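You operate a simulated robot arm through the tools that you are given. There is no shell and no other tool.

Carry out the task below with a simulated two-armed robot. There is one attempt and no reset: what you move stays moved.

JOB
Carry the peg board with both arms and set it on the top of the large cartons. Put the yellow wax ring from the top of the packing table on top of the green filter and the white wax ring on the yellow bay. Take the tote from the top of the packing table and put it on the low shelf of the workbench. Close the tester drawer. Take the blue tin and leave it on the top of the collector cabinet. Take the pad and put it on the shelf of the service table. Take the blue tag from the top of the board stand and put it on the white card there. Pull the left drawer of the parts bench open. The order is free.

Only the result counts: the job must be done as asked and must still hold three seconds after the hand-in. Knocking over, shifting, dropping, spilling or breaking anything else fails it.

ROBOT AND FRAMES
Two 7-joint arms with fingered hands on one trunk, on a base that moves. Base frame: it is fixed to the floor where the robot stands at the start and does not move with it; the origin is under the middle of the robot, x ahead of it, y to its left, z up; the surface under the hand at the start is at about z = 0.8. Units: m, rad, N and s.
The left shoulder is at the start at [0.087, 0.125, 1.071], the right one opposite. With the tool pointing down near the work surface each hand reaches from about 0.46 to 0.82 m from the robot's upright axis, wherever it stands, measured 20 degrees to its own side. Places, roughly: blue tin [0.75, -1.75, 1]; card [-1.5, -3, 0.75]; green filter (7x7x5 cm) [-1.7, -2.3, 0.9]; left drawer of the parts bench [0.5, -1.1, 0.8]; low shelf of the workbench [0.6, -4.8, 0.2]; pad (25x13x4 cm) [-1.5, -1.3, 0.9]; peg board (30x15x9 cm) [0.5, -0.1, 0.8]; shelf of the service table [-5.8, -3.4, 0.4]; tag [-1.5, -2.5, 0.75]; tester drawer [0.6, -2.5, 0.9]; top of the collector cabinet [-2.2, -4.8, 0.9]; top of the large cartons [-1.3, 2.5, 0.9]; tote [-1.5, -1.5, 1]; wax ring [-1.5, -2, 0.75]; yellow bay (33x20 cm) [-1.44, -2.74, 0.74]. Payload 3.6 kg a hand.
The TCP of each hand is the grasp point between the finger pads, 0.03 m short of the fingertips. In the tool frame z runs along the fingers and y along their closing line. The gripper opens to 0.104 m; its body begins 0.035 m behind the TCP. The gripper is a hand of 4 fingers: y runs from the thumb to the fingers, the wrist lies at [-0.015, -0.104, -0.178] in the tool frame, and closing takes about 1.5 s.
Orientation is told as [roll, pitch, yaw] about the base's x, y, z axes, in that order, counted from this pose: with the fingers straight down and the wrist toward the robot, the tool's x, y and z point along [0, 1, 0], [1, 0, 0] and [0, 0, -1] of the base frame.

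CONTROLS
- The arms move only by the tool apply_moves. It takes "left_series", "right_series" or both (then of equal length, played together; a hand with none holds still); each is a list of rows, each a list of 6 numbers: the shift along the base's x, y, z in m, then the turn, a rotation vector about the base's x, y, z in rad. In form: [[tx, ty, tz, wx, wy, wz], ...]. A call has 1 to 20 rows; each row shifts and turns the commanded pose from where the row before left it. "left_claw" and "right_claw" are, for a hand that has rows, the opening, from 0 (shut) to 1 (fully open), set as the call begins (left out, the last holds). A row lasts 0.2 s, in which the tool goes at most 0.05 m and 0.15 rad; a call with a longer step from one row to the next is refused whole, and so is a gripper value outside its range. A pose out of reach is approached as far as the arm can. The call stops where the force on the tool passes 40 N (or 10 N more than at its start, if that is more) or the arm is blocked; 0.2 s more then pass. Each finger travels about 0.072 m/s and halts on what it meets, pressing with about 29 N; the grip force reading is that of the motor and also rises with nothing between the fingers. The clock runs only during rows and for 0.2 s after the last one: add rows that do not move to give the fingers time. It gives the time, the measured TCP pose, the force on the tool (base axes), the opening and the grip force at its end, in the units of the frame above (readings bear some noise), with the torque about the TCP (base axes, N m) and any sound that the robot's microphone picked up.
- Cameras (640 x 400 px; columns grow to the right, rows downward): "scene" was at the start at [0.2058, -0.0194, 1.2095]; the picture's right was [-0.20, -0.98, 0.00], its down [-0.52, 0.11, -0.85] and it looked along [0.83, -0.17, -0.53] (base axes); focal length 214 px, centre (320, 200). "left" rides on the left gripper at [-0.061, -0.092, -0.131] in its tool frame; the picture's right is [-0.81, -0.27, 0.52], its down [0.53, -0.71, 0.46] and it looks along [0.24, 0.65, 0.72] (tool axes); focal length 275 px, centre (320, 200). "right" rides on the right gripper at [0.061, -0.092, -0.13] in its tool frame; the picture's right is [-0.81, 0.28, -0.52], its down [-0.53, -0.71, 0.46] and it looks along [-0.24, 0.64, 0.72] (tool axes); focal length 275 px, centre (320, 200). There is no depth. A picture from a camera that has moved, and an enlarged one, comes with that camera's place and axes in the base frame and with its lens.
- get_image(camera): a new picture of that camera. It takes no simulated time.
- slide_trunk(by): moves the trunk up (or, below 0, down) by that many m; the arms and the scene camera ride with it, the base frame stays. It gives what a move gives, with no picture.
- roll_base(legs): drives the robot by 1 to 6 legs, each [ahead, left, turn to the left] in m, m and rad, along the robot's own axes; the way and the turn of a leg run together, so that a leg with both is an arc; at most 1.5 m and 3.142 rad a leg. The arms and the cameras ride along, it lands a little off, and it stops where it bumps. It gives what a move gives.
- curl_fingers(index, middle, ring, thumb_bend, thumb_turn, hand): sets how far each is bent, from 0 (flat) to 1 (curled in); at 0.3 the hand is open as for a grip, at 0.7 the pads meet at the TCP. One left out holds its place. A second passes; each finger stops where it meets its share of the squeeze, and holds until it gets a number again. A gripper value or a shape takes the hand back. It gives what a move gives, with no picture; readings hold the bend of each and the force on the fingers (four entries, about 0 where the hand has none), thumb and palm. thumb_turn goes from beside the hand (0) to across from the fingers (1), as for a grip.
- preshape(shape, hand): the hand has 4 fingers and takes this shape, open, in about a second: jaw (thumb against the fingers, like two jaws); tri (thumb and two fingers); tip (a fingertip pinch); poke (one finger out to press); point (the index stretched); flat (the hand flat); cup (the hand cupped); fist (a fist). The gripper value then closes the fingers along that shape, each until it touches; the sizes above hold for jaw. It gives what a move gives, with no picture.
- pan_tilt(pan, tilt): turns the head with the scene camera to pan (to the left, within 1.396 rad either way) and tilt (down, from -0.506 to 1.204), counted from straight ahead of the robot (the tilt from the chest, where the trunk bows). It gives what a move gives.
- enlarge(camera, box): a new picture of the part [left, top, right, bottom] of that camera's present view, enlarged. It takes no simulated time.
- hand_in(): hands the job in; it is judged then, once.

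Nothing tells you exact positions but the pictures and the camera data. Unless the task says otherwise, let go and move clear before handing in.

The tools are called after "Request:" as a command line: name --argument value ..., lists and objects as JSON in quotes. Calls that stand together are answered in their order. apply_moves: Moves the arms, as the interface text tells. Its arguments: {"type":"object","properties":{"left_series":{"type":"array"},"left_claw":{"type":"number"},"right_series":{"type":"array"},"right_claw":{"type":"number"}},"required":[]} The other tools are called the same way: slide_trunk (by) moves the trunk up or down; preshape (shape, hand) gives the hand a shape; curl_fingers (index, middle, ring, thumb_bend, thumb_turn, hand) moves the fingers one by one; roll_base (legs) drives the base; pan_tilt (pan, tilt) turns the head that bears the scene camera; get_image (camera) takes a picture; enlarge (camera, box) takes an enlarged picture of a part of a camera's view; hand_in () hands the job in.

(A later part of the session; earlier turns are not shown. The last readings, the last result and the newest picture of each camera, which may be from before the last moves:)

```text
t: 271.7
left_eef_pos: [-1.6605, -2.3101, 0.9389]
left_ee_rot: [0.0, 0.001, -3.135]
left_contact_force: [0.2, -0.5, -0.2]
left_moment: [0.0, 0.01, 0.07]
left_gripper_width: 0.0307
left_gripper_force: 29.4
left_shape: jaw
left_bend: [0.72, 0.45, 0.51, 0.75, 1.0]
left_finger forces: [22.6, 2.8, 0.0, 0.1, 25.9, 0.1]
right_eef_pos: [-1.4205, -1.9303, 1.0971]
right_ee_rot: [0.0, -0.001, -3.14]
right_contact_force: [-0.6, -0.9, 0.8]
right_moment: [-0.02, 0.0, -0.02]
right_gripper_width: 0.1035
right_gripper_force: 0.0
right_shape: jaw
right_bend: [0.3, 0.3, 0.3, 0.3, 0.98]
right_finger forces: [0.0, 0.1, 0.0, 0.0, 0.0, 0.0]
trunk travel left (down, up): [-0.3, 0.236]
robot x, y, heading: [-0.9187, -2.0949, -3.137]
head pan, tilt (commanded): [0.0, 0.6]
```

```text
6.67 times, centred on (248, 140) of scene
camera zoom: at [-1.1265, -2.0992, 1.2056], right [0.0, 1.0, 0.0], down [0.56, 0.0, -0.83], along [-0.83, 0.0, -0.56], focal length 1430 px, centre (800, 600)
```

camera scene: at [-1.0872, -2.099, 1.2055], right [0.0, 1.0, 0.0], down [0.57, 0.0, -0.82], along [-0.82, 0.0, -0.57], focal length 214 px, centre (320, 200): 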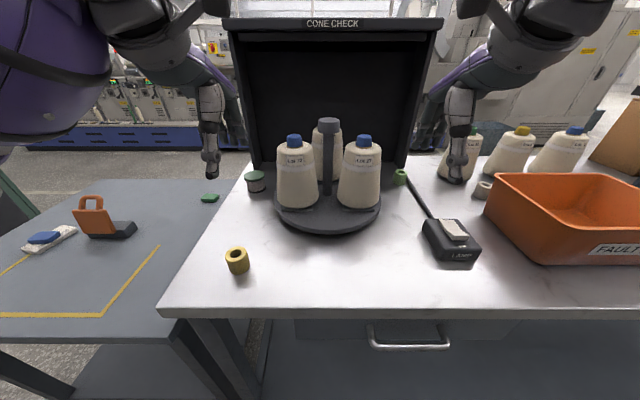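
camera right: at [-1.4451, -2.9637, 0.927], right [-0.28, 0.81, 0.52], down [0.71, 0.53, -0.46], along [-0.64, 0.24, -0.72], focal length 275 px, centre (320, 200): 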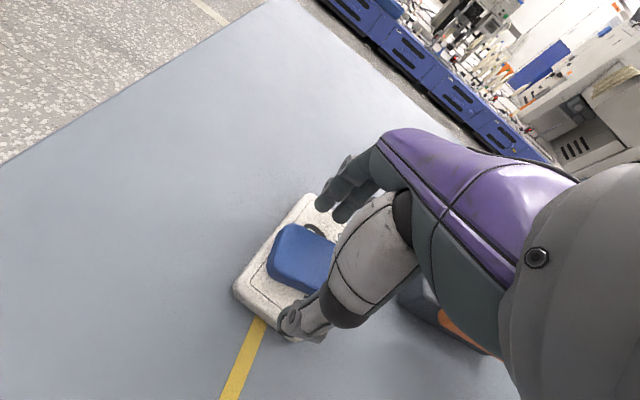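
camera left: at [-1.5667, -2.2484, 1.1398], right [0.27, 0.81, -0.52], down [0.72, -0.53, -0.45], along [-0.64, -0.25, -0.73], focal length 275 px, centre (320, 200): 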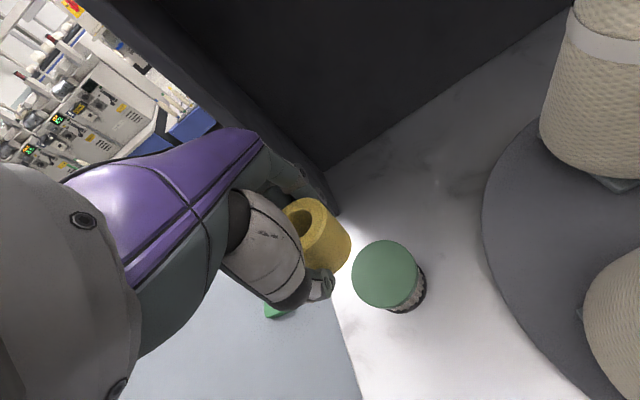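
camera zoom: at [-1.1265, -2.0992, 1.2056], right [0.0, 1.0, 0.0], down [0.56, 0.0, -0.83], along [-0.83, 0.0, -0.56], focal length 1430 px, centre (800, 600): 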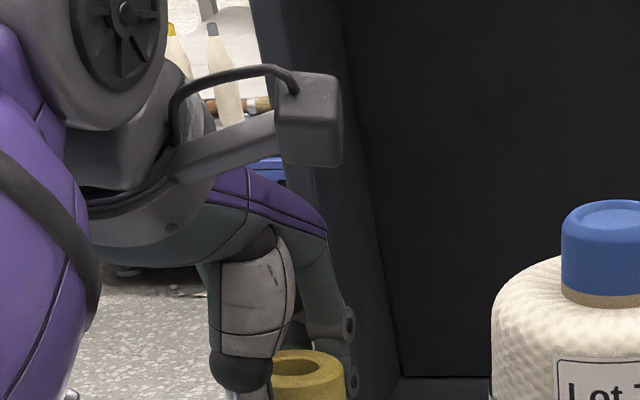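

Ring centre and lid centre agree to a few millimetres. I lower slowly until contact.

Request:
apply_moves --left_series '[[0, 0, -0.004, 0, 0, 0], [0, 0, -0.004, 0, 0, 0], [0, 0, -0.003, 0, 0, 0]]'

Request:
enlarge --camera "left" --box '[250, 170, 450, 320]'

```text
t: 272.5
left_eef_pos: [-1.6602, -2.3112, 0.9326]
left_ee_rot: [-0.001, -0.005, -3.136]
left_contact_force: [-0.4, -0.8, 10.8]
left_moment: [0.05, 0.38, 0.06]
left_gripper_width: 0.031
left_gripper_force: 28.7
left_shape: jaw
left_bend: [0.72, 0.45, 0.51, 0.75, 1.0]
left_finger forces: [33.9, 2.9, 0.1, 0.0, 25.9, 0.0]
right_eef_pos: [-1.4191, -1.9308, 1.0978]
right_ee_rot: [-0.002, -0.001, -3.141]
right_contact_force: [0.2, -0.5, 0.2]
right_moment: [-0.02, 0.04, -0.02]
right_gripper_width: 0.1037
right_gripper_force: 0.1
right_shape: jaw
right_bend: [0.3, 0.3, 0.3, 0.3, 0.98]
right_finger forces: [0.0, 0.0, 0.1, 0.0, 0.1, 0.0]
trunk travel left (down, up): [-0.3, 0.236]
robot x, y, heading: [-0.919, -2.0993, -3.141]
head pan, tilt (commanded): [0.0, 0.6]
```

```text
2.67 times, centred on (350, 245) of left
camera zoom: at [-1.5683, -2.2501, 1.0609], right [0.27, 0.81, -0.52], down [0.71, -0.53, -0.46], along [-0.65, -0.25, -0.72], focal length 734 px, centre (240, 80)
```

zoom: 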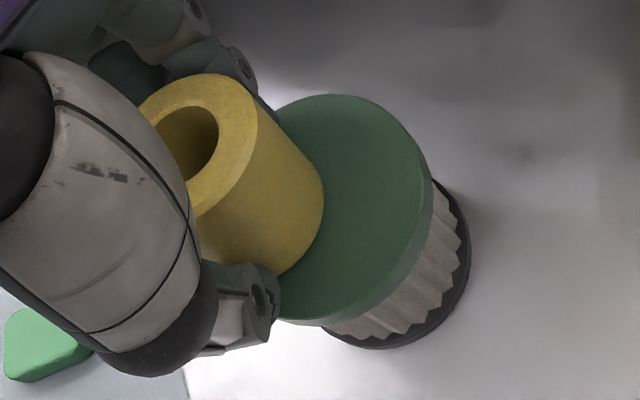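

The ring touches but sits about 7 mm off-centre. I'll lift a few millimetres, correct, and set down again.

Request:
apply_moves --left_series '[[0, 0, 0.006, 0, 0, 0], [0.003, 0.006, 0.002, 0, 0, 0], [0, 0, -0.005, 0, 0, 0], [0, 0, -0.004, 0, 0, 0]]'

Request:
enlarge --camera "left" --box '[250, 170, 450, 320]'

```text
t: 273.5
left_eef_pos: [-1.657, -2.3052, 0.9312]
left_ee_rot: [0.0, -0.008, -3.135]
left_contact_force: [-0.1, -0.7, 14.9]
left_moment: [0.13, 0.49, 0.03]
left_gripper_width: 0.0307
left_gripper_force: 28.8
left_shape: jaw
left_bend: [0.72, 0.45, 0.51, 0.75, 1.0]
left_finger forces: [38.3, 2.7, 0.1, 0.0, 26.5, 0.0]
right_eef_pos: [-1.42, -1.9306, 1.0972]
right_ee_rot: [-0.001, -0.001, -3.14]
right_contact_force: [-0.1, -0.1, 0.6]
right_moment: [0.0, 0.02, 0.0]
right_gripper_width: 0.1037
right_gripper_force: 0.1
right_shape: jaw
right_bend: [0.3, 0.3, 0.3, 0.3, 0.98]
right_finger forces: [0.0, 0.0, 0.0, 0.0, 0.1, 0.0]
trunk travel left (down, up): [-0.3, 0.236]
robot x, y, heading: [-0.9205, -2.0964, -3.137]
head pan, tilt (commanded): [0.0, 0.6]
```

```text
2.67 times, centred on (350, 245) of left
camera zoom: at [-1.5651, -2.2436, 1.0608], right [0.27, 0.81, -0.52], down [0.71, -0.53, -0.46], along [-0.65, -0.25, -0.72], focal length 734 px, centre (240, 80)
```

zoom: 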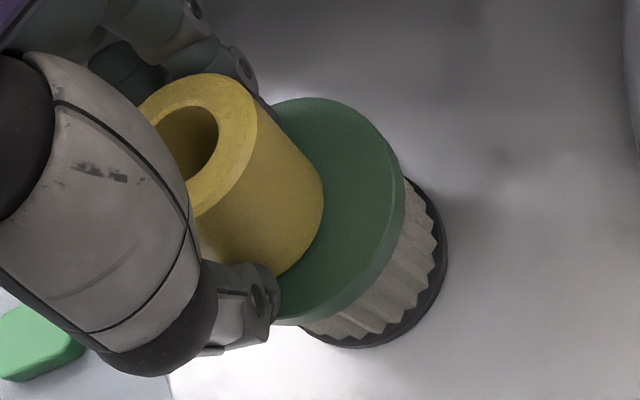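

Well centred now. I ease up about 4 mm to unload the fingertips, then open.

Request:
apply_moves --left_series '[[0, 0, 0.002, 0, 0, 0], [0, 0, 0.002, 0, 0, 0]]'

Request:
apply_moves --left_series '[[0, 0, 0, 0, 0, 0], [0, 0, 0, 0, 0, 0], [0, 0, 0, 0, 0, 0], [0, 0, 0, 0, 0, 0], [0, 0, 0, 0, 0, 0]]' --left_claw 0.7

Request:
get_image --camera "left"

Request:
enlarge --camera "scene" --box '[200, 110, 360, 210]'

```text
t: 274.1
left_eef_pos: [-1.6576, -2.3043, 0.9324]
left_ee_rot: [0.0, 0.003, -3.135]
left_contact_force: [-1.1, -0.3, 10.5]
left_moment: [0.11, 0.33, 0.03]
left_gripper_width: 0.0312
left_gripper_force: 28.7
left_shape: jaw
left_bend: [0.72, 0.45, 0.51, 0.75, 1.0]
left_finger forces: [33.8, 2.9, 0.1, 0.1, 26.2, 0.0]
right_eef_pos: [-1.4204, -1.931, 1.0977]
right_ee_rot: [0.0, 0.0, -3.14]
right_contact_force: [0.4, 0.3, -0.4]
right_moment: [0.02, -0.04, 0.01]
right_gripper_width: 0.1036
right_gripper_force: 0.0
right_shape: jaw
right_bend: [0.3, 0.3, 0.3, 0.3, 0.98]
right_finger forces: [0.0, 0.0, 0.0, 0.1, 0.0, 0.1]
trunk travel left (down, up): [-0.3, 0.236]
robot x, y, heading: [-0.922, -2.0994, -3.138]
head pan, tilt (commanded): [0.0, 0.6]
```

```text
t: 275.3
left_eef_pos: [-1.6576, -2.305, 0.9304]
left_ee_rot: [-0.002, 0.003, -3.137]
left_contact_force: [0.4, -0.2, 0.6]
left_moment: [0.03, -0.02, -0.01]
left_gripper_width: 0.0728
left_gripper_force: 0.1
left_shape: jaw
left_bend: [0.27, 0.37, 0.34, 0.58, 0.99]
left_finger forces: [0.0, 0.0, 0.0, 0.0, 0.0, 0.0]
right_eef_pos: [-1.4213, -1.9312, 1.097]
right_ee_rot: [-0.001, -0.001, -3.141]
right_contact_force: [0.2, 0.4, -0.8]
right_moment: [0.02, -0.03, -0.03]
right_gripper_width: 0.1039
right_gripper_force: 0.1
right_shape: jaw
right_bend: [0.3, 0.3, 0.3, 0.3, 0.98]
right_finger forces: [0.0, 0.0, 0.0, 0.0, 0.0, 0.0]
trunk travel left (down, up): [-0.3, 0.236]
robot x, y, heading: [-0.923, -2.0962, -3.136]
head pan, tilt (commanded): [0.0, 0.6]
```

```text
taken
camera left: at [-1.5667, -2.2438, 1.061], right [0.27, 0.81, -0.52], down [0.72, -0.53, -0.45], along [-0.64, -0.25, -0.73], focal length 275 px, centre (320, 200)
```

left: 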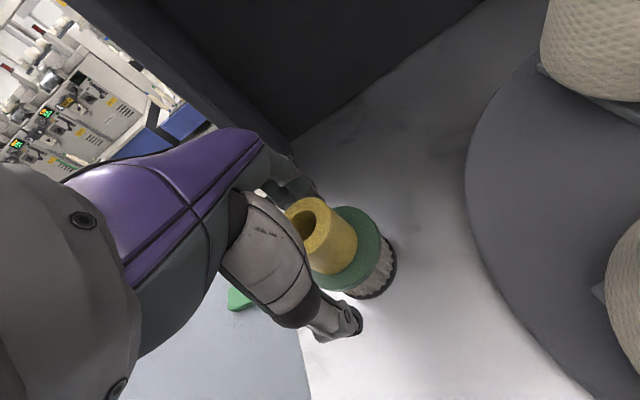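

```text
4.00 times, centred on (280, 160) of scene
camera zoom: at [-1.1264, -2.0992, 1.2056], right [0.0, 1.0, 0.0], down [0.56, 0.0, -0.83], along [-0.83, 0.0, -0.56], focal length 858 px, centre (480, 360)
```

zoom: 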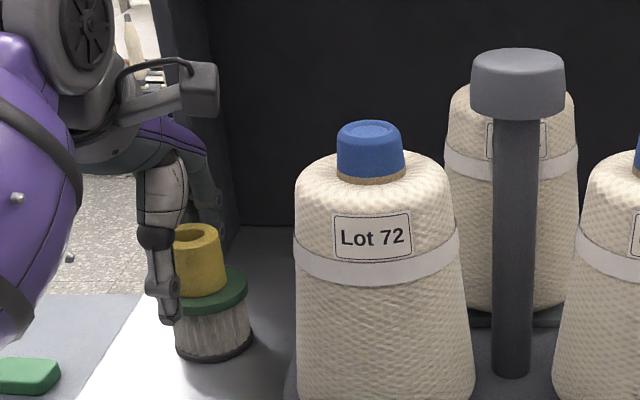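

The yellow ring stands on the filter. I rise straight up and withdraw.

Request:
apply_moves --left_series '[[0, 0, 0.015, 0, 0, 0], [0, 0, 0.02, 0, 0, 0], [0, 0, 0.02, 0, 0, 0], [0, 0, 0.03, 0, 0, 0], [0, 0, 0.03, 0, 0, 0], [0.03, 0.005, 0.02, 0, 0, 0], [0.04, 0.005, 0.02, 0, 0, 0], [0.04, 0.005, 0.01, 0, 0, 0], [0.04, 0.005, 0, 0, 0, 0], [0.04, 0, 0, 0, 0, 0]]'

Request:
get_image --camera "scene"

Request:
enlarge --camera "scene" --box '[200, 110, 360, 210]'

```text
t: 277.5
left_eef_pos: [-1.4662, -2.2855, 1.0975]
left_ee_rot: [0.0, 0.004, -3.135]
left_contact_force: [0.0, 0.3, -0.3]
left_moment: [0.04, 0.0, -0.01]
left_gripper_width: 0.0726
left_gripper_force: 0.1
left_shape: jaw
left_bend: [0.27, 0.37, 0.34, 0.58, 0.99]
left_finger forces: [0.1, 0.0, 0.0, 0.0, 0.0, 0.0]
right_eef_pos: [-1.4201, -1.9307, 1.0969]
right_ee_rot: [-0.003, -0.002, -3.141]
right_contact_force: [-0.3, 0.0, 0.8]
right_moment: [-0.01, 0.04, 0.0]
right_gripper_width: 0.1036
right_gripper_force: 0.0
right_shape: jaw
right_bend: [0.3, 0.3, 0.3, 0.3, 0.98]
right_finger forces: [0.0, 0.1, 0.1, 0.0, 0.0, 0.0]
trunk travel left (down, up): [-0.3, 0.236]
robot x, y, heading: [-0.9189, -2.0946, -3.137]
head pan, tilt (commanded): [0.0, 0.6]
```

```text
taken
camera scene: at [-1.1257, -2.0997, 1.2057], right [0.0, 1.0, 0.0], down [0.56, 0.0, -0.83], along [-0.83, 0.0, -0.56], focal length 214 px, centre (320, 200)
```

scene: 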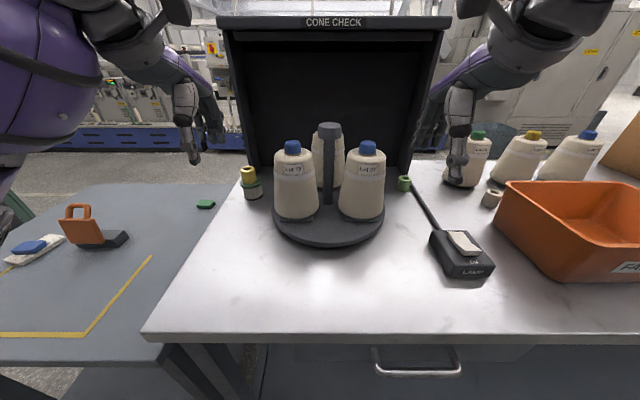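

```text
4.00 times, centred on (280, 160) of scene
camera zoom: at [-1.1257, -2.0997, 1.2057], right [0.0, 1.0, 0.0], down [0.56, 0.0, -0.83], along [-0.83, 0.0, -0.56], focal length 858 px, centre (480, 360)
```

zoom: 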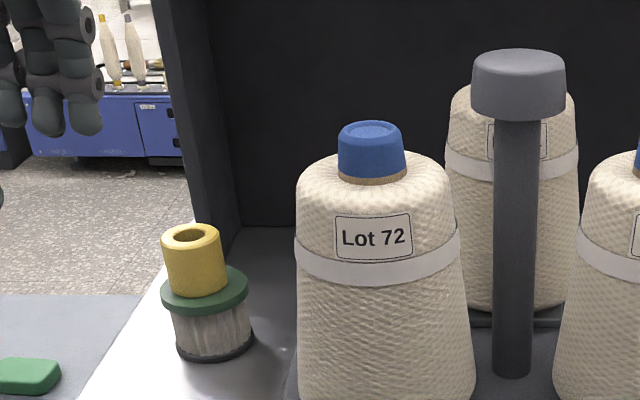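

The yellow ring sits on the filter. The white ring is tucked behind the orange tote, so I'll move the tote first. I'll back off, sidestep to the tote and look.

Request:
roll_base --legs '[[-0.2, 0.0, 0.0], [0, -0.53, 0]]'

Request:
pan_tilt --pan 0.0 --tilt 0.65

Request:
get_image --camera "scene"

Request:
get_image --camera "right"

Request:
get_image --camera "left"

```text
t: 283.9
left_eef_pos: [-1.2701, -1.7524, 1.0969]
left_ee_rot: [0.001, 0.002, -3.133]
left_contact_force: [0.0, -0.1, 0.1]
left_moment: [0.01, 0.0, 0.04]
left_gripper_width: 0.0724
left_gripper_force: 0.0
left_shape: jaw
left_bend: [0.27, 0.37, 0.34, 0.58, 0.99]
left_finger forces: [0.0, 0.1, 0.1, 0.0, 0.0, 0.0]
right_eef_pos: [-1.2243, -1.3992, 1.0965]
right_ee_rot: [0.0, 0.0, -3.135]
right_contact_force: [0.5, -0.1, 1.2]
right_moment: [0.02, 0.02, 0.0]
right_gripper_width: 0.1039
right_gripper_force: 0.0
right_shape: jaw
right_bend: [0.3, 0.3, 0.3, 0.3, 0.98]
right_finger forces: [0.1, 0.1, 0.0, 0.0, 0.0, 0.0]
trunk travel left (down, up): [-0.3, 0.236]
robot x, y, heading: [-0.7223, -1.5617, -3.132]
head pan, tilt (commanded): [0.0, 0.6]
```

```text
t: 284.5
left_eef_pos: [-1.2707, -1.7532, 1.0975]
left_ee_rot: [0.001, 0.001, -3.135]
left_contact_force: [-0.4, -0.5, 0.2]
left_moment: [0.0, -0.01, 0.01]
left_gripper_width: 0.0724
left_gripper_force: 0.1
left_shape: jaw
left_bend: [0.27, 0.37, 0.34, 0.58, 0.99]
left_finger forces: [0.0, 0.1, 0.0, 0.0, 0.0, 0.0]
right_eef_pos: [-1.2236, -1.399, 1.0968]
right_ee_rot: [-0.001, -0.002, -3.136]
right_contact_force: [-0.7, -0.8, -0.1]
right_moment: [0.02, 0.0, -0.02]
right_gripper_width: 0.1036
right_gripper_force: 0.1
right_shape: jaw
right_bend: [0.3, 0.3, 0.3, 0.3, 0.98]
right_finger forces: [0.0, 0.1, 0.0, 0.0, 0.0, 0.0]
trunk travel left (down, up): [-0.3, 0.236]
robot x, y, heading: [-0.7205, -1.5649, -3.138]
head pan, tilt (commanded): [0.0, 0.649]
```

```text
taken
camera scene: at [-0.927, -1.5669, 1.2013], right [-0.01, 1.0, 0.0], down [0.6, 0.0, -0.8], along [-0.8, 0.0, -0.6], focal length 214 px, centre (320, 200)
```

scene: 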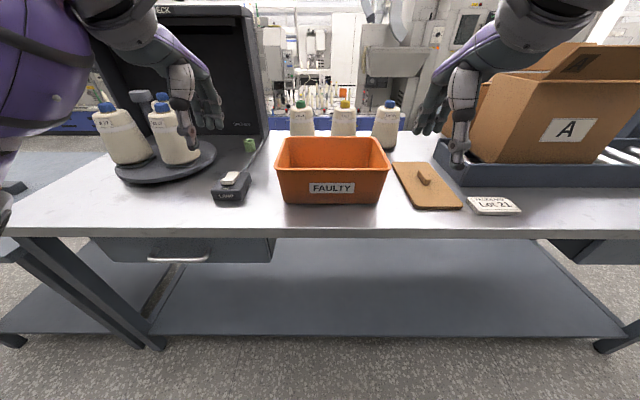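

```text
taken
camera right: at [-1.1318, -1.4601, 1.2268], right [-0.28, 0.81, 0.52], down [0.71, 0.54, -0.46], along [-0.65, 0.24, -0.72], focal length 275 px, centre (320, 200)
```

right: 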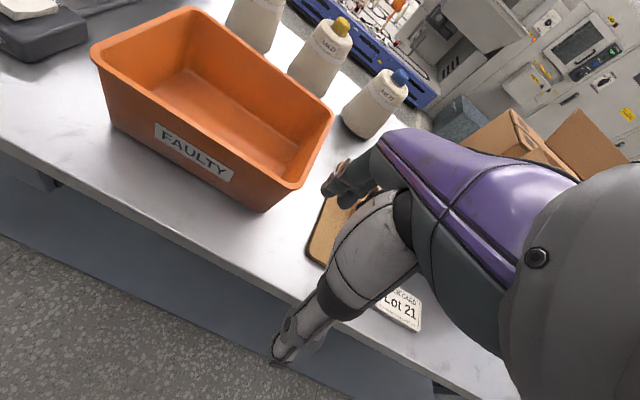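

```text
taken
camera left: at [-1.1786, -1.692, 1.2266], right [0.27, 0.81, -0.52], down [0.72, -0.53, -0.45], along [-0.64, -0.25, -0.73], focal length 275 px, centre (320, 200)
```

left: 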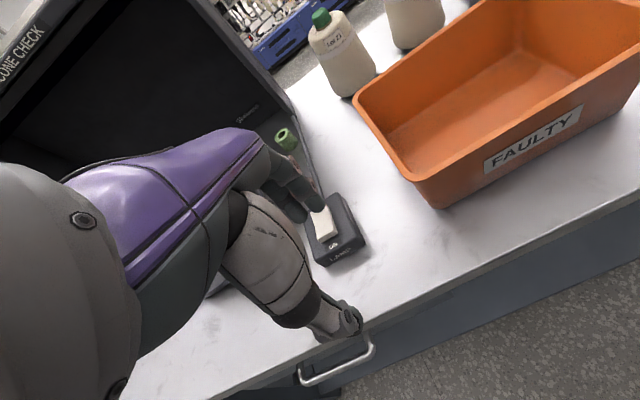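

Request:
enlarge --camera "scene" --box '[240, 110, 432, 230]'

Request:
enlarge --camera "scene" --box '[370, 110, 562, 230]'

```text
3.33 times, centred on (336, 170) of scene
camera zoom: at [-0.927, -1.5669, 1.2013], right [-0.01, 1.0, 0.0], down [0.6, 0.0, -0.8], along [-0.8, 0.0, -0.6], focal length 715 px, centre (267, 300)
```

zoom: 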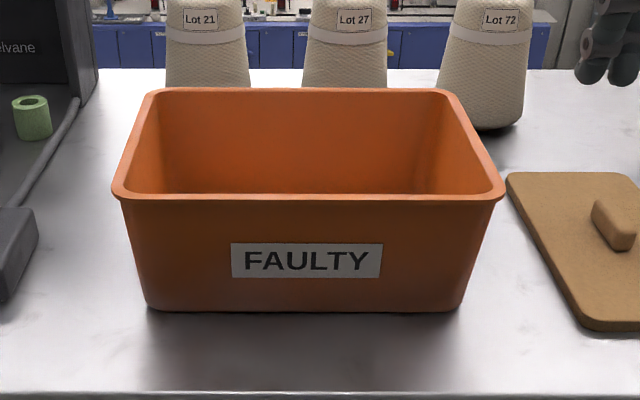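

```text
3.33 times, centred on (466, 170) of scene
camera zoom: at [-0.927, -1.5669, 1.2013], right [-0.01, 1.0, 0.0], down [0.6, 0.0, -0.8], along [-0.8, 0.0, -0.6], focal length 715 px, centre (-167, 300)
```

zoom: 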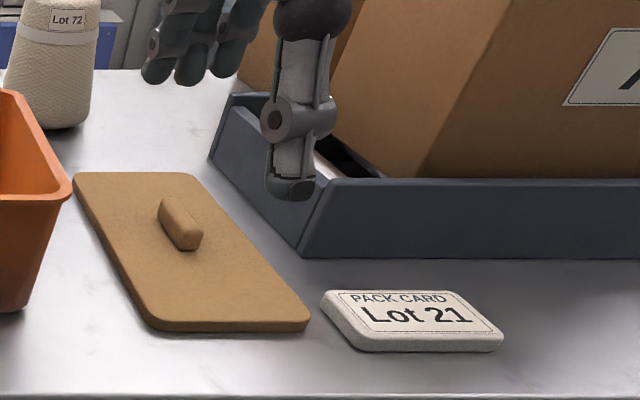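

Tote rim: x −1.366 to −1.559, y −1.673 to −1.400, z ≈ 0.965. The pad is the tan board with a wooden grip, to its right. I'll move in and turn both hands to straddle the tote's side walls.

Request:
roll_base --legs '[[0.2, 0.03, 0.0]]'

Request:
apply_moves --left_series '[[0, 0, 0, 0, 0, -0.1428], [0, 0, 0, 0, 0, -0.1428], [0, 0, 0, 0, 0, -0.1428], [0, 0, 0, 0, 0, -0.1428], [0, 0, 0, 0, 0, -0.1428], [0, 0, 0, 0, 0, -0.1428], [0, 0, 0, 0, 0, -0.1428], [0, 0, 0, 0, 0, -0.1428], [0, 0, 0, 0, 0, -0.1428], [0, 0, 0, 0, 0, -0.1428], [0, 0, 0, 0, 0, -0.1428]]' --right_series '[[0, 0, 0, 0, 0, 0.1428], [0, 0, 0, 0, 0, 0.1428], [0, 0, 0, 0, 0, 0.1428], [0, 0, 0, 0, 0, 0.1428], [0, 0, 0, 0, 0, 0.1428], [0, 0, 0, 0, 0, 0.1428], [0, 0, 0, 0, 0, 0.1428], [0, 0, 0, 0, 0, 0.1428], [0, 0, 0, 0, 0, 0.1428], [0, 0, 0, 0, 0, 0.1428], [0, 0, 0, 0, 0, 0.1428]]' --left_claw 0.6 --right_claw 0.6

Request:
get_image --camera "scene"

```text
t: 286.1
left_eef_pos: [-1.4697, -1.7829, 1.0972]
left_ee_rot: [0.001, 0.002, -3.135]
left_contact_force: [-0.5, 0.2, 0.2]
left_moment: [-0.03, 0.01, 0.01]
left_gripper_width: 0.0725
left_gripper_force: 0.0
left_shape: jaw
left_bend: [0.27, 0.37, 0.34, 0.58, 0.99]
left_finger forces: [0.0, 0.0, 0.0, 0.0, 0.0, 0.0]
right_eef_pos: [-1.4244, -1.4306, 1.0963]
right_ee_rot: [-0.001, 0.0, -3.139]
right_contact_force: [0.5, -0.2, -0.3]
right_moment: [-0.04, 0.0, 0.02]
right_gripper_width: 0.1038
right_gripper_force: 0.0
right_shape: jaw
right_bend: [0.3, 0.3, 0.3, 0.3, 0.98]
right_finger forces: [0.0, 0.0, 0.0, 0.0, 0.1, 0.1]
trunk travel left (down, up): [-0.3, 0.236]
robot x, y, heading: [-0.9206, -1.5942, -3.135]
head pan, tilt (commanded): [0.0, 0.649]
```

```text
t: 288.5
left_eef_pos: [-1.4704, -1.7846, 1.0974]
left_ee_rot: [-0.001, 0.002, 1.575]
left_contact_force: [-0.9, -0.5, 0.6]
left_moment: [0.02, -0.05, -0.01]
left_gripper_width: 0.0628
left_gripper_force: 0.1
left_shape: jaw
left_bend: [0.29, 0.4, 0.37, 0.64, 1.0]
left_finger forces: [0.1, 0.0, 0.0, 0.0, 0.0, 0.1]
right_eef_pos: [-1.4247, -1.4293, 1.0965]
right_ee_rot: [0.001, -0.002, -1.564]
right_contact_force: [0.2, 0.1, -0.2]
right_moment: [-0.03, -0.02, 0.0]
right_gripper_width: 0.0627
right_gripper_force: 0.0
right_shape: jaw
right_bend: [0.29, 0.4, 0.37, 0.64, 1.0]
right_finger forces: [0.0, 0.0, 0.0, 0.1, 0.0, 0.1]
trunk travel left (down, up): [-0.3, 0.236]
robot x, y, heading: [-0.9236, -1.5926, -3.131]
head pan, tilt (commanded): [0.0, 0.649]
```

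```text
taken
camera scene: at [-1.1282, -1.5978, 1.2012], right [0.0, 1.0, 0.0], down [0.6, 0.0, -0.8], along [-0.8, 0.0, -0.6], focal length 214 px, centre (320, 200)
```

scene: 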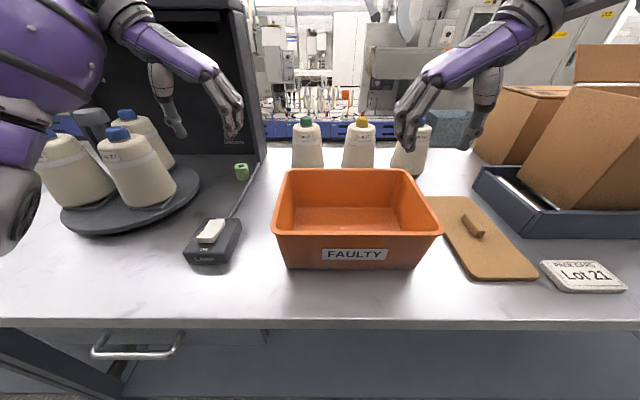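

Request:
roll_base --legs '[[0.0, -0.055, 0.0]]'

Request:
get_image --camera "scene"

```text
t: 289.7
left_eef_pos: [-1.4719, -1.7295, 1.096]
left_ee_rot: [0.001, 0.001, 1.578]
left_contact_force: [-0.7, -1.0, -0.6]
left_moment: [0.01, 0.01, -0.01]
left_gripper_width: 0.0625
left_gripper_force: 0.0
left_shape: jaw
left_bend: [0.29, 0.4, 0.37, 0.64, 1.0]
left_finger forces: [0.0, 0.0, 0.0, 0.0, 0.0, 0.0]
right_eef_pos: [-1.4251, -1.3765, 1.097]
right_ee_rot: [-0.003, 0.001, -1.567]
right_contact_force: [0.1, -0.2, 0.2]
right_moment: [0.01, 0.02, 0.01]
right_gripper_width: 0.0628
right_gripper_force: 0.1
right_shape: jaw
right_bend: [0.29, 0.4, 0.37, 0.64, 1.0]
right_finger forces: [0.0, 0.0, 0.0, 0.1, 0.1, 0.0]
trunk travel left (down, up): [-0.3, 0.236]
robot x, y, heading: [-0.9213, -1.5404, -3.14]
head pan, tilt (commanded): [0.0, 0.649]
```

```text
taken
camera scene: at [-1.1281, -1.5428, 1.2013], right [0.0, 1.0, 0.0], down [0.6, 0.0, -0.8], along [-0.8, 0.0, -0.6], focal length 214 px, centre (320, 200)
```

scene: 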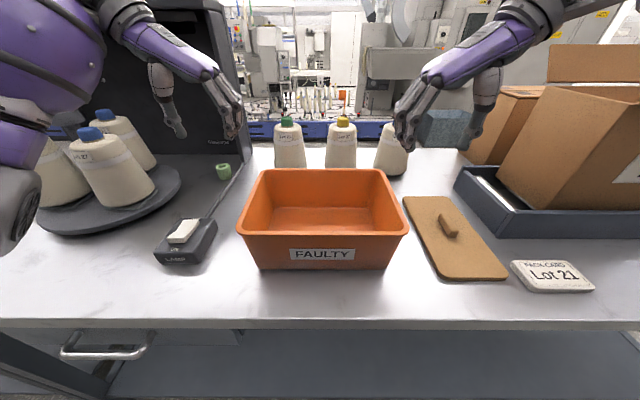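

Request:
apply_moves --left_series '[[0.0024, 0.0123, -0.017, 0, 0, 0], [0.0024, 0.0123, -0.017, 0, 0, 0], [0.0024, 0.0123, -0.017, 0, 0, 0], [0.0024, 0.0123, -0.017, 0, 0, 0], [0.0024, 0.0123, -0.017, 0, 0, 0]]' --right_series '[[-0.007, -0.0055, -0.0174, 0, 0, 0], [-0.007, -0.0055, -0.0174, 0, 0, 0], [-0.007, -0.0055, -0.0174, 0, 0, 0], [-0.007, -0.0055, -0.0174, 0, 0, 0], [-0.007, -0.0055, -0.0174, 0, 0, 0]]'

Request:
enlarge --camera "scene" --box '[200, 110, 440, 280]'

Request:
get_image --camera "left"

Request:
get_image --camera "right"

```text
t: 290.9
left_eef_pos: [-1.4605, -1.6682, 1.0114]
left_ee_rot: [-0.002, 0.003, 1.578]
left_contact_force: [0.4, -0.1, -0.1]
left_moment: [-0.02, 0.01, 0.0]
left_gripper_width: 0.0631
left_gripper_force: 0.1
left_shape: jaw
left_bend: [0.29, 0.4, 0.37, 0.64, 1.0]
left_finger forces: [0.0, 0.0, 0.0, 0.1, 0.0, 0.0]
right_eef_pos: [-1.4598, -1.4016, 1.0083]
right_ee_rot: [0.001, 0.001, -1.566]
right_contact_force: [-0.1, -0.9, 0.3]
right_moment: [-0.01, -0.02, 0.03]
right_gripper_width: 0.0629
right_gripper_force: 0.0
right_shape: jaw
right_bend: [0.29, 0.4, 0.37, 0.64, 1.0]
right_finger forces: [0.0, 0.0, 0.0, 0.0, 0.0, 0.1]
trunk travel left (down, up): [-0.3, 0.236]
robot x, y, heading: [-0.9256, -1.5383, -3.136]
head pan, tilt (commanded): [0.0, 0.649]
```

```text
2.35 times, centred on (320, 195) of scene
camera zoom: at [-1.1285, -1.5431, 1.2012], right [0.0, 1.0, 0.0], down [0.6, 0.0, -0.8], along [-0.8, 0.0, -0.6], focal length 505 px, centre (320, 212)
```

zoom: 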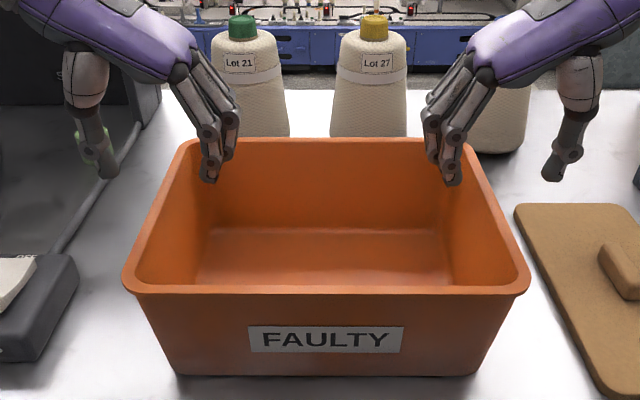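

```text
taken
camera left: at [-1.3978, -1.7593, 1.1411], right [0.81, -0.27, -0.52], down [-0.53, -0.72, -0.45], along [-0.25, 0.64, -0.73], focal length 275 px, centre (320, 200)
```

left: 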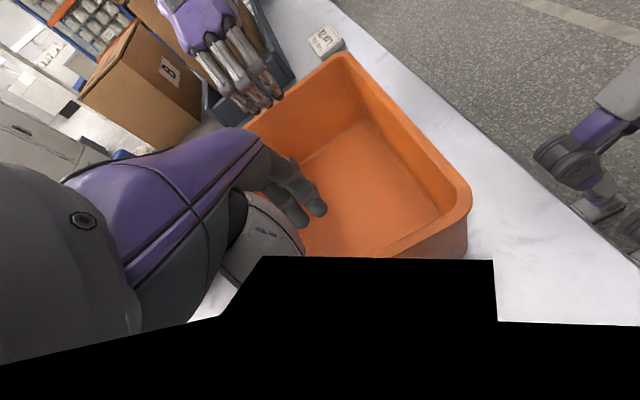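

```text
taken
camera right: at [-1.399, -1.3102, 1.1389], right [-0.81, -0.28, 0.52], down [-0.54, 0.71, -0.46], along [-0.24, -0.65, -0.72], focal length 275 px, centre (320, 200)
```

right: 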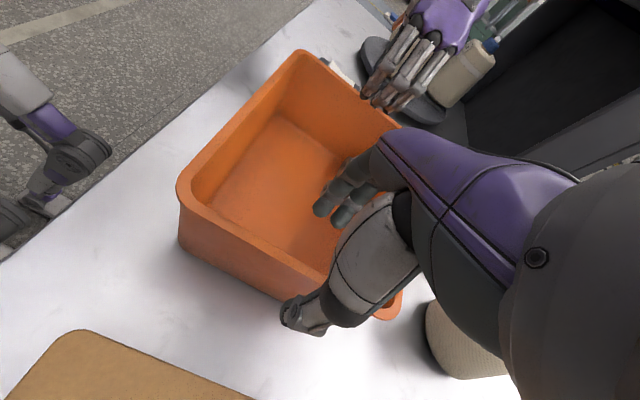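

Fingers inside, thumbs outside the walls on both sides. I lower onto the rim and close.

Request:
apply_moves --left_series '[[0, 0, -0.016, 0, 0, 0], [0, 0, -0.016, 0, 0, 0], [0, 0, -0.016, 0, 0, 0], [0, 0, -0.016, 0, 0, 0]]' --right_series '[[0, 0, -0.0155, 0, 0, 0], [0, 0, -0.0155, 0, 0, 0], [0, 0, -0.0155, 0, 0, 0], [0, 0, -0.0155, 0, 0, 0]]'

Request:
apply_moves --left_series '[[0, 0, 0, 0, 0, 0], [0, 0, 0, 0, 0, 0], [0, 0, 0, 0, 0, 0], [0, 0, 0, 0, 0, 0], [0, 0, 0, 0, 0, 0], [0, 0, 0, 0, 0, 0], [0, 0, 0, 0, 0, 0]]' --right_series '[[0, 0, 0, 0, 0, 0], [0, 0, 0, 0, 0, 0], [0, 0, 0, 0, 0, 0], [0, 0, 0, 0, 0, 0], [0, 0, 0, 0, 0, 0], [0, 0, 0, 0, 0, 0], [0, 0, 0, 0, 0, 0]]' --left_claw 0.0 --right_claw 0.0

Request:
enlarge --camera "scene" --box '[200, 110, 440, 280]'

```text
t: 291.9
left_eef_pos: [-1.4584, -1.6678, 0.948]
left_ee_rot: [0.0, 0.002, 1.578]
left_contact_force: [0.4, 0.0, -0.6]
left_moment: [0.01, 0.04, 0.04]
left_gripper_width: 0.0624
left_gripper_force: 0.0
left_shape: jaw
left_bend: [0.29, 0.4, 0.37, 0.64, 1.0]
left_finger forces: [0.0, 0.0, 0.0, 0.0, 0.1, 0.1]
right_eef_pos: [-1.4598, -1.4025, 0.9487]
right_ee_rot: [-0.001, 0.001, -1.567]
right_contact_force: [-0.7, -0.5, 0.3]
right_moment: [0.02, 0.0, -0.01]
right_gripper_width: 0.0629
right_gripper_force: 0.1
right_shape: jaw
right_bend: [0.29, 0.4, 0.37, 0.64, 1.0]
right_finger forces: [0.1, 0.0, 0.0, 0.0, 0.0, 0.0]
trunk travel left (down, up): [-0.3, 0.236]
robot x, y, heading: [-0.9236, -1.5419, -3.138]
head pan, tilt (commanded): [0.0, 0.649]
```

```text
t: 293.5
left_eef_pos: [-1.4593, -1.6675, 0.9479]
left_ee_rot: [-0.003, 0.002, 1.577]
left_contact_force: [-0.7, -0.9, 0.7]
left_moment: [0.01, 0.02, -0.09]
left_gripper_width: 0.0004
left_gripper_force: 29.0
left_shape: jaw
left_bend: [0.7, 0.7, 0.7, 0.7, 1.0]
left_finger forces: [14.1, 7.5, 3.4, 0.0, 26.0, 0.0]
right_eef_pos: [-1.4585, -1.4029, 0.9472]
right_ee_rot: [0.0, 0.001, -1.567]
right_contact_force: [0.3, 1.0, 0.3]
right_moment: [-0.02, 0.02, 0.12]
right_gripper_width: 0.0004
right_gripper_force: 28.4
right_shape: jaw
right_bend: [0.72, 0.64, 0.64, 0.6, 1.0]
right_finger forces: [14.3, 7.3, 3.6, 0.0, 26.2, 0.1]
trunk travel left (down, up): [-0.3, 0.236]
robot x, y, heading: [-0.9205, -1.5403, -3.138]
head pan, tilt (commanded): [0.0, 0.649]
```

```text
2.35 times, centred on (320, 195) of scene
camera zoom: at [-1.1285, -1.5432, 1.2012], right [0.0, 1.0, 0.0], down [0.6, 0.0, -0.8], along [-0.8, 0.0, -0.6], focal length 505 px, centre (320, 212)
```

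zoom: 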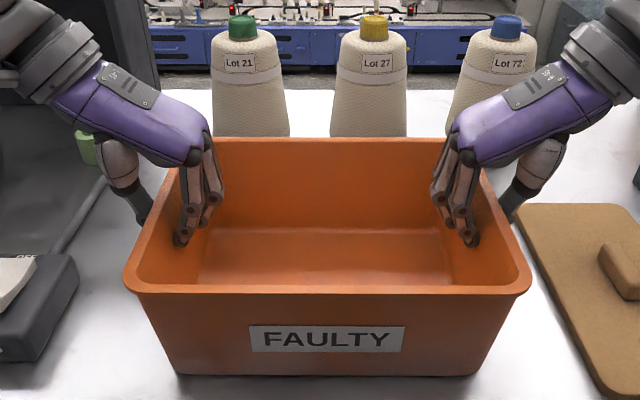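

Both walls are gripped evenly. I lift together.

Request:
apply_moves --left_series '[[0, 0, 0.008, 0, 0, 0], [0, 0, 0.012, 0, 0, 0], [0, 0, 0.015, 0, 0, 0], [0, 0, 0.015, 0, 0, 0], [0, 0, 0.015, 0, 0, 0], [0, 0, 0.015, 0, 0, 0], [0, 0, 0.015, 0, 0, 0]]' --right_series '[[0, 0, 0.008, 0, 0, 0], [0, 0, 0.012, 0, 0, 0], [0, 0, 0.015, 0, 0, 0], [0, 0, 0.015, 0, 0, 0], [0, 0, 0.015, 0, 0, 0], [0, 0, 0.015, 0, 0, 0], [0, 0, 0.015, 0, 0, 0]]'

Request:
get_image --camera "scene"

```text
t: 295.1
left_eef_pos: [-1.4591, -1.6676, 1.0448]
left_ee_rot: [-0.002, 0.001, 1.578]
left_contact_force: [0.1, -2.7, -2.6]
left_moment: [-0.04, -0.02, -0.13]
left_gripper_width: 0.0004
left_gripper_force: 29.1
left_shape: jaw
left_bend: [0.7, 0.7, 0.7, 0.7, 1.0]
left_finger forces: [14.0, 7.2, 3.4, 0.1, 27.6, 0.0]
right_eef_pos: [-1.4598, -1.4036, 1.0433]
right_ee_rot: [0.001, -0.001, -1.568]
right_contact_force: [0.2, 2.5, -2.4]
right_moment: [0.03, 0.0, 0.12]
right_gripper_width: 0.0004
right_gripper_force: 28.9
right_shape: jaw
right_bend: [0.72, 0.64, 0.64, 0.59, 1.0]
right_finger forces: [14.1, 7.3, 3.7, 0.0, 27.9, 0.0]
trunk travel left (down, up): [-0.3, 0.236]
robot x, y, heading: [-0.922, -1.5376, -3.142]
head pan, tilt (commanded): [0.0, 0.649]
```

```text
taken
camera scene: at [-1.1283, -1.5432, 1.2013], right [0.0, 1.0, 0.0], down [0.6, 0.0, -0.8], along [-0.8, 0.0, -0.6], focal length 214 px, centre (320, 200)
```

scene: 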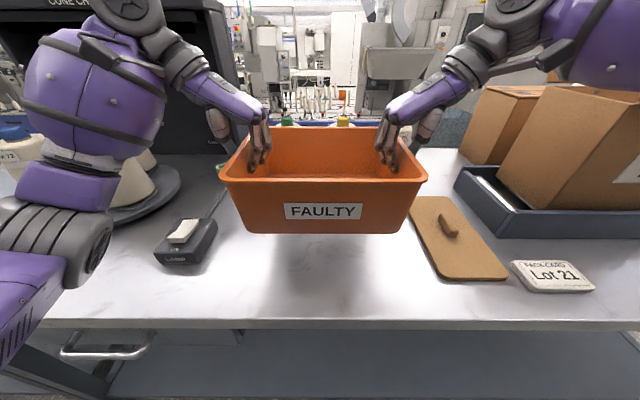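

The tote is light and hangs level. I'll back away, turn left down the aisle and head for the workbench.

Request:
apply_moves --left_series '[[0, 0, 0.015, 0, 0, 0], [0, 0, 0.015, 0, 0, 0]]' --right_series '[[0, 0, 0.015, 0, 0, 0], [0, 0, 0.015, 0, 0, 0]]'

Request:
roll_base --legs '[[-0.42, 0, 0], [0, 0, 1.571]]'

Request:
pan_tilt --pan 0.3 --tilt 0.4

Request:
get_image --camera "scene"

```text
t: 295.7
left_eef_pos: [-1.4583, -1.6679, 1.0721]
left_ee_rot: [-0.001, 0.003, 1.577]
left_contact_force: [-1.1, 0.1, -2.2]
left_moment: [0.06, 0.02, -0.07]
left_gripper_width: 0.0004
left_gripper_force: 29.0
left_shape: jaw
left_bend: [0.7, 0.7, 0.7, 0.7, 1.0]
left_finger forces: [15.1, 8.1, 3.7, 0.0, 26.2, 0.0]
right_eef_pos: [-1.4593, -1.4037, 1.0739]
right_ee_rot: [0.0, -0.001, -1.567]
right_contact_force: [0.8, -0.3, -2.1]
right_moment: [-0.05, -0.03, 0.16]
right_gripper_width: 0.0004
right_gripper_force: 28.8
right_shape: jaw
right_bend: [0.72, 0.64, 0.64, 0.59, 1.0]
right_finger forces: [14.9, 8.0, 4.3, 0.0, 26.6, 0.1]
trunk travel left (down, up): [-0.3, 0.236]
robot x, y, heading: [-0.9244, -1.5399, -3.138]
head pan, tilt (commanded): [0.0, 0.649]
```

```text
t: 302.1
left_eef_pos: [-0.3796, -2.0758, 1.0724]
left_ee_rot: [-0.002, 0.0, -3.137]
left_contact_force: [-4.6, 0.4, -3.1]
left_moment: [0.01, 0.13, -0.15]
left_gripper_width: 0.0005
left_gripper_force: 29.1
left_shape: jaw
left_bend: [0.7, 0.7, 0.7, 0.71, 1.0]
left_finger forces: [16.4, 8.9, 4.1, 0.1, 25.3, 0.1]
right_eef_pos: [-0.6453, -2.0747, 1.0723]
right_ee_rot: [0.0, 0.0, 0.0]
right_contact_force: [4.1, -0.5, -1.3]
right_moment: [0.01, -0.11, 0.11]
right_gripper_width: 0.0005
right_gripper_force: 28.8
right_shape: jaw
right_bend: [0.72, 0.64, 0.64, 0.6, 1.0]
right_finger forces: [16.6, 8.9, 4.5, 0.1, 25.7, 0.1]
trunk travel left (down, up): [-0.3, 0.236]
robot x, y, heading: [-0.5061, -1.535, -1.569]
head pan, tilt (commanded): [0.0, 0.649]
```

```text
t: 302.9
left_eef_pos: [-0.3805, -2.0754, 1.0717]
left_ee_rot: [-0.003, 0.005, -3.139]
left_contact_force: [-1.3, -0.6, -3.2]
left_moment: [0.02, 0.06, -0.11]
left_gripper_width: 0.0005
left_gripper_force: 29.6
left_shape: jaw
left_bend: [0.7, 0.7, 0.7, 0.7, 1.0]
left_finger forces: [15.8, 8.3, 3.9, 0.1, 26.1, 0.0]
right_eef_pos: [-0.6462, -2.0753, 1.073]
right_ee_rot: [-0.001, -0.001, 0.0]
right_contact_force: [1.4, 0.1, -2.5]
right_moment: [-0.01, -0.1, 0.15]
right_gripper_width: 0.0006
right_gripper_force: 29.0
right_shape: jaw
right_bend: [0.72, 0.64, 0.64, 0.59, 1.0]
right_finger forces: [15.8, 8.4, 4.0, 0.0, 26.4, 0.0]
trunk travel left (down, up): [-0.3, 0.236]
robot x, y, heading: [-0.5075, -1.5428, -1.571]
head pan, tilt (commanded): [0.3, 0.4]
```

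```text
taken
camera scene: at [-0.4781, -1.7476, 1.2237], right [-0.96, -0.3, 0.0], down [-0.12, 0.37, -0.92], along [0.27, -0.88, -0.39], focal length 214 px, centre (320, 200)
```

scene: 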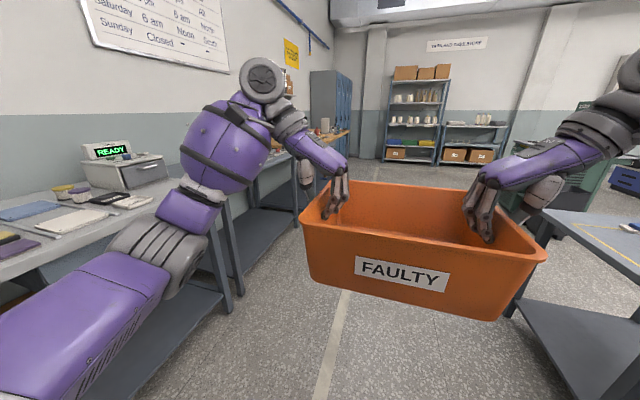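

Request:
roll_base --legs '[[1.3, 0, 0]]'

Request:
roll_base --legs '[[1.2, 0, 0]]'

Request:
pan_tilt --pan 0.9 --tilt 0.5

Request:
get_image --camera "scene"

```text
t: 309.4
left_eef_pos: [-0.3729, -3.3818, 1.0725]
left_ee_rot: [-0.003, 0.003, -3.133]
left_contact_force: [-2.6, -1.0, -2.3]
left_moment: [0.01, 0.1, -0.11]
left_gripper_width: 0.0004
left_gripper_force: 29.5
left_shape: jaw
left_bend: [0.7, 0.7, 0.7, 0.7, 1.0]
left_finger forces: [16.3, 8.7, 4.0, 0.0, 25.5, 0.0]
right_eef_pos: [-0.638, -3.3834, 1.0724]
right_ee_rot: [0.0, 0.001, 0.004]
right_contact_force: [3.8, -0.4, -3.2]
right_moment: [0.02, -0.12, 0.12]
right_gripper_width: 0.0004
right_gripper_force: 28.7
right_shape: jaw
right_bend: [0.72, 0.64, 0.64, 0.6, 1.0]
right_finger forces: [16.3, 8.7, 4.4, 0.1, 25.9, 0.0]
trunk travel left (down, up): [-0.3, 0.236]
robot x, y, heading: [-0.4999, -2.8466, -1.566]
head pan, tilt (commanded): [0.3, 0.4]
```

```text
t: 315.5
left_eef_pos: [-0.3663, -4.5759, 1.0726]
left_ee_rot: [-0.001, 0.001, -3.134]
left_contact_force: [-3.2, 0.5, -3.1]
left_moment: [0.03, 0.11, -0.1]
left_gripper_width: 0.0005
left_gripper_force: 29.5
left_shape: jaw
left_bend: [0.7, 0.7, 0.7, 0.7, 1.0]
left_finger forces: [16.0, 8.6, 4.0, 0.0, 25.8, 0.2]
right_eef_pos: [-0.6314, -4.5763, 1.0714]
right_ee_rot: [0.0, -0.001, 0.007]
right_contact_force: [3.5, -0.3, -2.2]
right_moment: [0.02, -0.15, 0.12]
right_gripper_width: 0.0006
right_gripper_force: 29.4
right_shape: jaw
right_bend: [0.72, 0.64, 0.64, 0.6, 1.0]
right_finger forces: [16.1, 8.6, 4.4, 0.0, 26.2, 0.1]
trunk travel left (down, up): [-0.3, 0.236]
robot x, y, heading: [-0.4899, -4.0391, -1.563]
head pan, tilt (commanded): [0.3, 0.4]
```

```text
t: 316.5
left_eef_pos: [-0.3671, -4.5754, 1.0713]
left_ee_rot: [-0.002, 0.001, -3.134]
left_contact_force: [-2.9, -0.4, -2.6]
left_moment: [0.03, 0.11, -0.15]
left_gripper_width: 0.0005
left_gripper_force: 28.9
left_shape: jaw
left_bend: [0.7, 0.7, 0.7, 0.7, 1.0]
left_finger forces: [15.7, 8.2, 3.9, 0.1, 26.2, 0.1]
right_eef_pos: [-0.6316, -4.5753, 1.0731]
right_ee_rot: [0.0, 0.0, 0.006]
right_contact_force: [1.3, -0.3, -2.4]
right_moment: [0.02, -0.06, 0.1]
right_gripper_width: 0.0006
right_gripper_force: 29.2
right_shape: jaw
right_bend: [0.72, 0.64, 0.64, 0.59, 1.0]
right_finger forces: [15.8, 8.4, 4.2, 0.0, 26.5, 0.0]
trunk travel left (down, up): [-0.3, 0.236]
robot x, y, heading: [-0.4941, -4.0378, -1.561]
head pan, tilt (commanded): [0.901, 0.499]
```

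```text
taken
camera scene: at [-0.4222, -4.2158, 1.2146], right [-0.62, -0.79, 0.0], down [-0.38, 0.3, -0.88], along [0.69, -0.54, -0.48], focal length 214 px, centre (320, 200)
```

scene: 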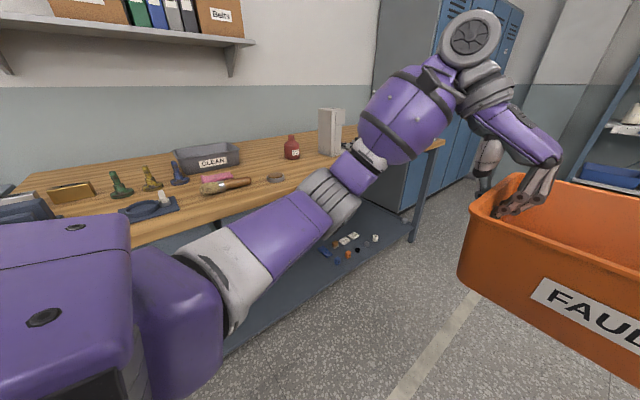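

Request:
roll_base --legs '[[0.35, -0.17, 0], [0, 0, 1.565]]'

Request:
pan_tilt --pan -0.1 --tilt 0.75

Request:
get_image --camera "scene"

```text
t: 322.7
left_eef_pos: [-0.1261, -4.2664, 1.0731]
left_ee_rot: [-0.002, 0.001, -1.569]
left_contact_force: [-0.6, -2.0, -2.6]
left_moment: [-0.12, -0.01, -0.1]
left_gripper_width: 0.0003
left_gripper_force: 28.7
left_shape: jaw
left_bend: [0.7, 0.7, 0.7, 0.7, 1.0]
left_finger forces: [15.9, 8.4, 4.0, 0.0, 26.0, 0.1]
right_eef_pos: [-0.1255, -4.5309, 1.0731]
right_ee_rot: [-0.001, 0.0, 1.568]
right_contact_force: [0.3, 3.1, -2.7]
right_moment: [0.1, 0.03, 0.09]
right_gripper_width: 0.0003
right_gripper_force: 28.6
right_shape: jaw
right_bend: [0.72, 0.64, 0.64, 0.6, 1.0]
right_finger forces: [16.1, 8.5, 4.2, 0.0, 26.2, 0.1]
trunk travel left (down, up): [-0.3, 0.236]
robot x, y, heading: [-0.662, -4.3952, -0.005]
head pan, tilt (commanded): [0.901, 0.499]
```

```text
t: 324.0
left_eef_pos: [-0.1261, -4.2675, 1.0725]
left_ee_rot: [-0.002, 0.002, -1.568]
left_contact_force: [0.4, -1.4, -2.2]
left_moment: [-0.07, 0.02, -0.1]
left_gripper_width: 0.0003
left_gripper_force: 28.6
left_shape: jaw
left_bend: [0.7, 0.7, 0.7, 0.7, 1.0]
left_finger forces: [15.7, 8.3, 3.7, 0.1, 26.3, 0.0]
right_eef_pos: [-0.1259, -4.532, 1.0721]
right_ee_rot: [-0.002, 0.0, 1.569]
right_contact_force: [0.0, 1.7, -2.6]
right_moment: [0.04, 0.01, 0.09]
right_gripper_width: 0.0005
right_gripper_force: 29.1
right_shape: jaw
right_bend: [0.72, 0.64, 0.64, 0.59, 1.0]
right_finger forces: [15.8, 8.3, 4.1, 0.0, 26.7, 0.1]
trunk travel left (down, up): [-0.3, 0.236]
robot x, y, heading: [-0.6612, -4.3898, -0.004]
head pan, tilt (commanded): [-0.099, 0.75]
```

```text
taken
camera scene: at [-0.461, -4.4011, 1.1926], right [-0.1, -0.99, 0.0], down [-0.68, 0.07, -0.73], along [0.73, -0.07, -0.68], focal length 214 px, centre (320, 200)
```

scene: 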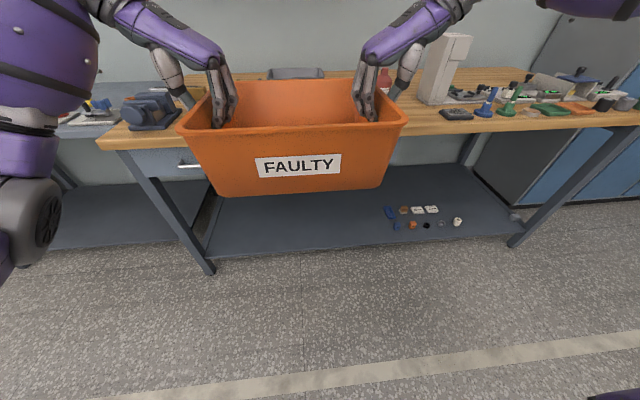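

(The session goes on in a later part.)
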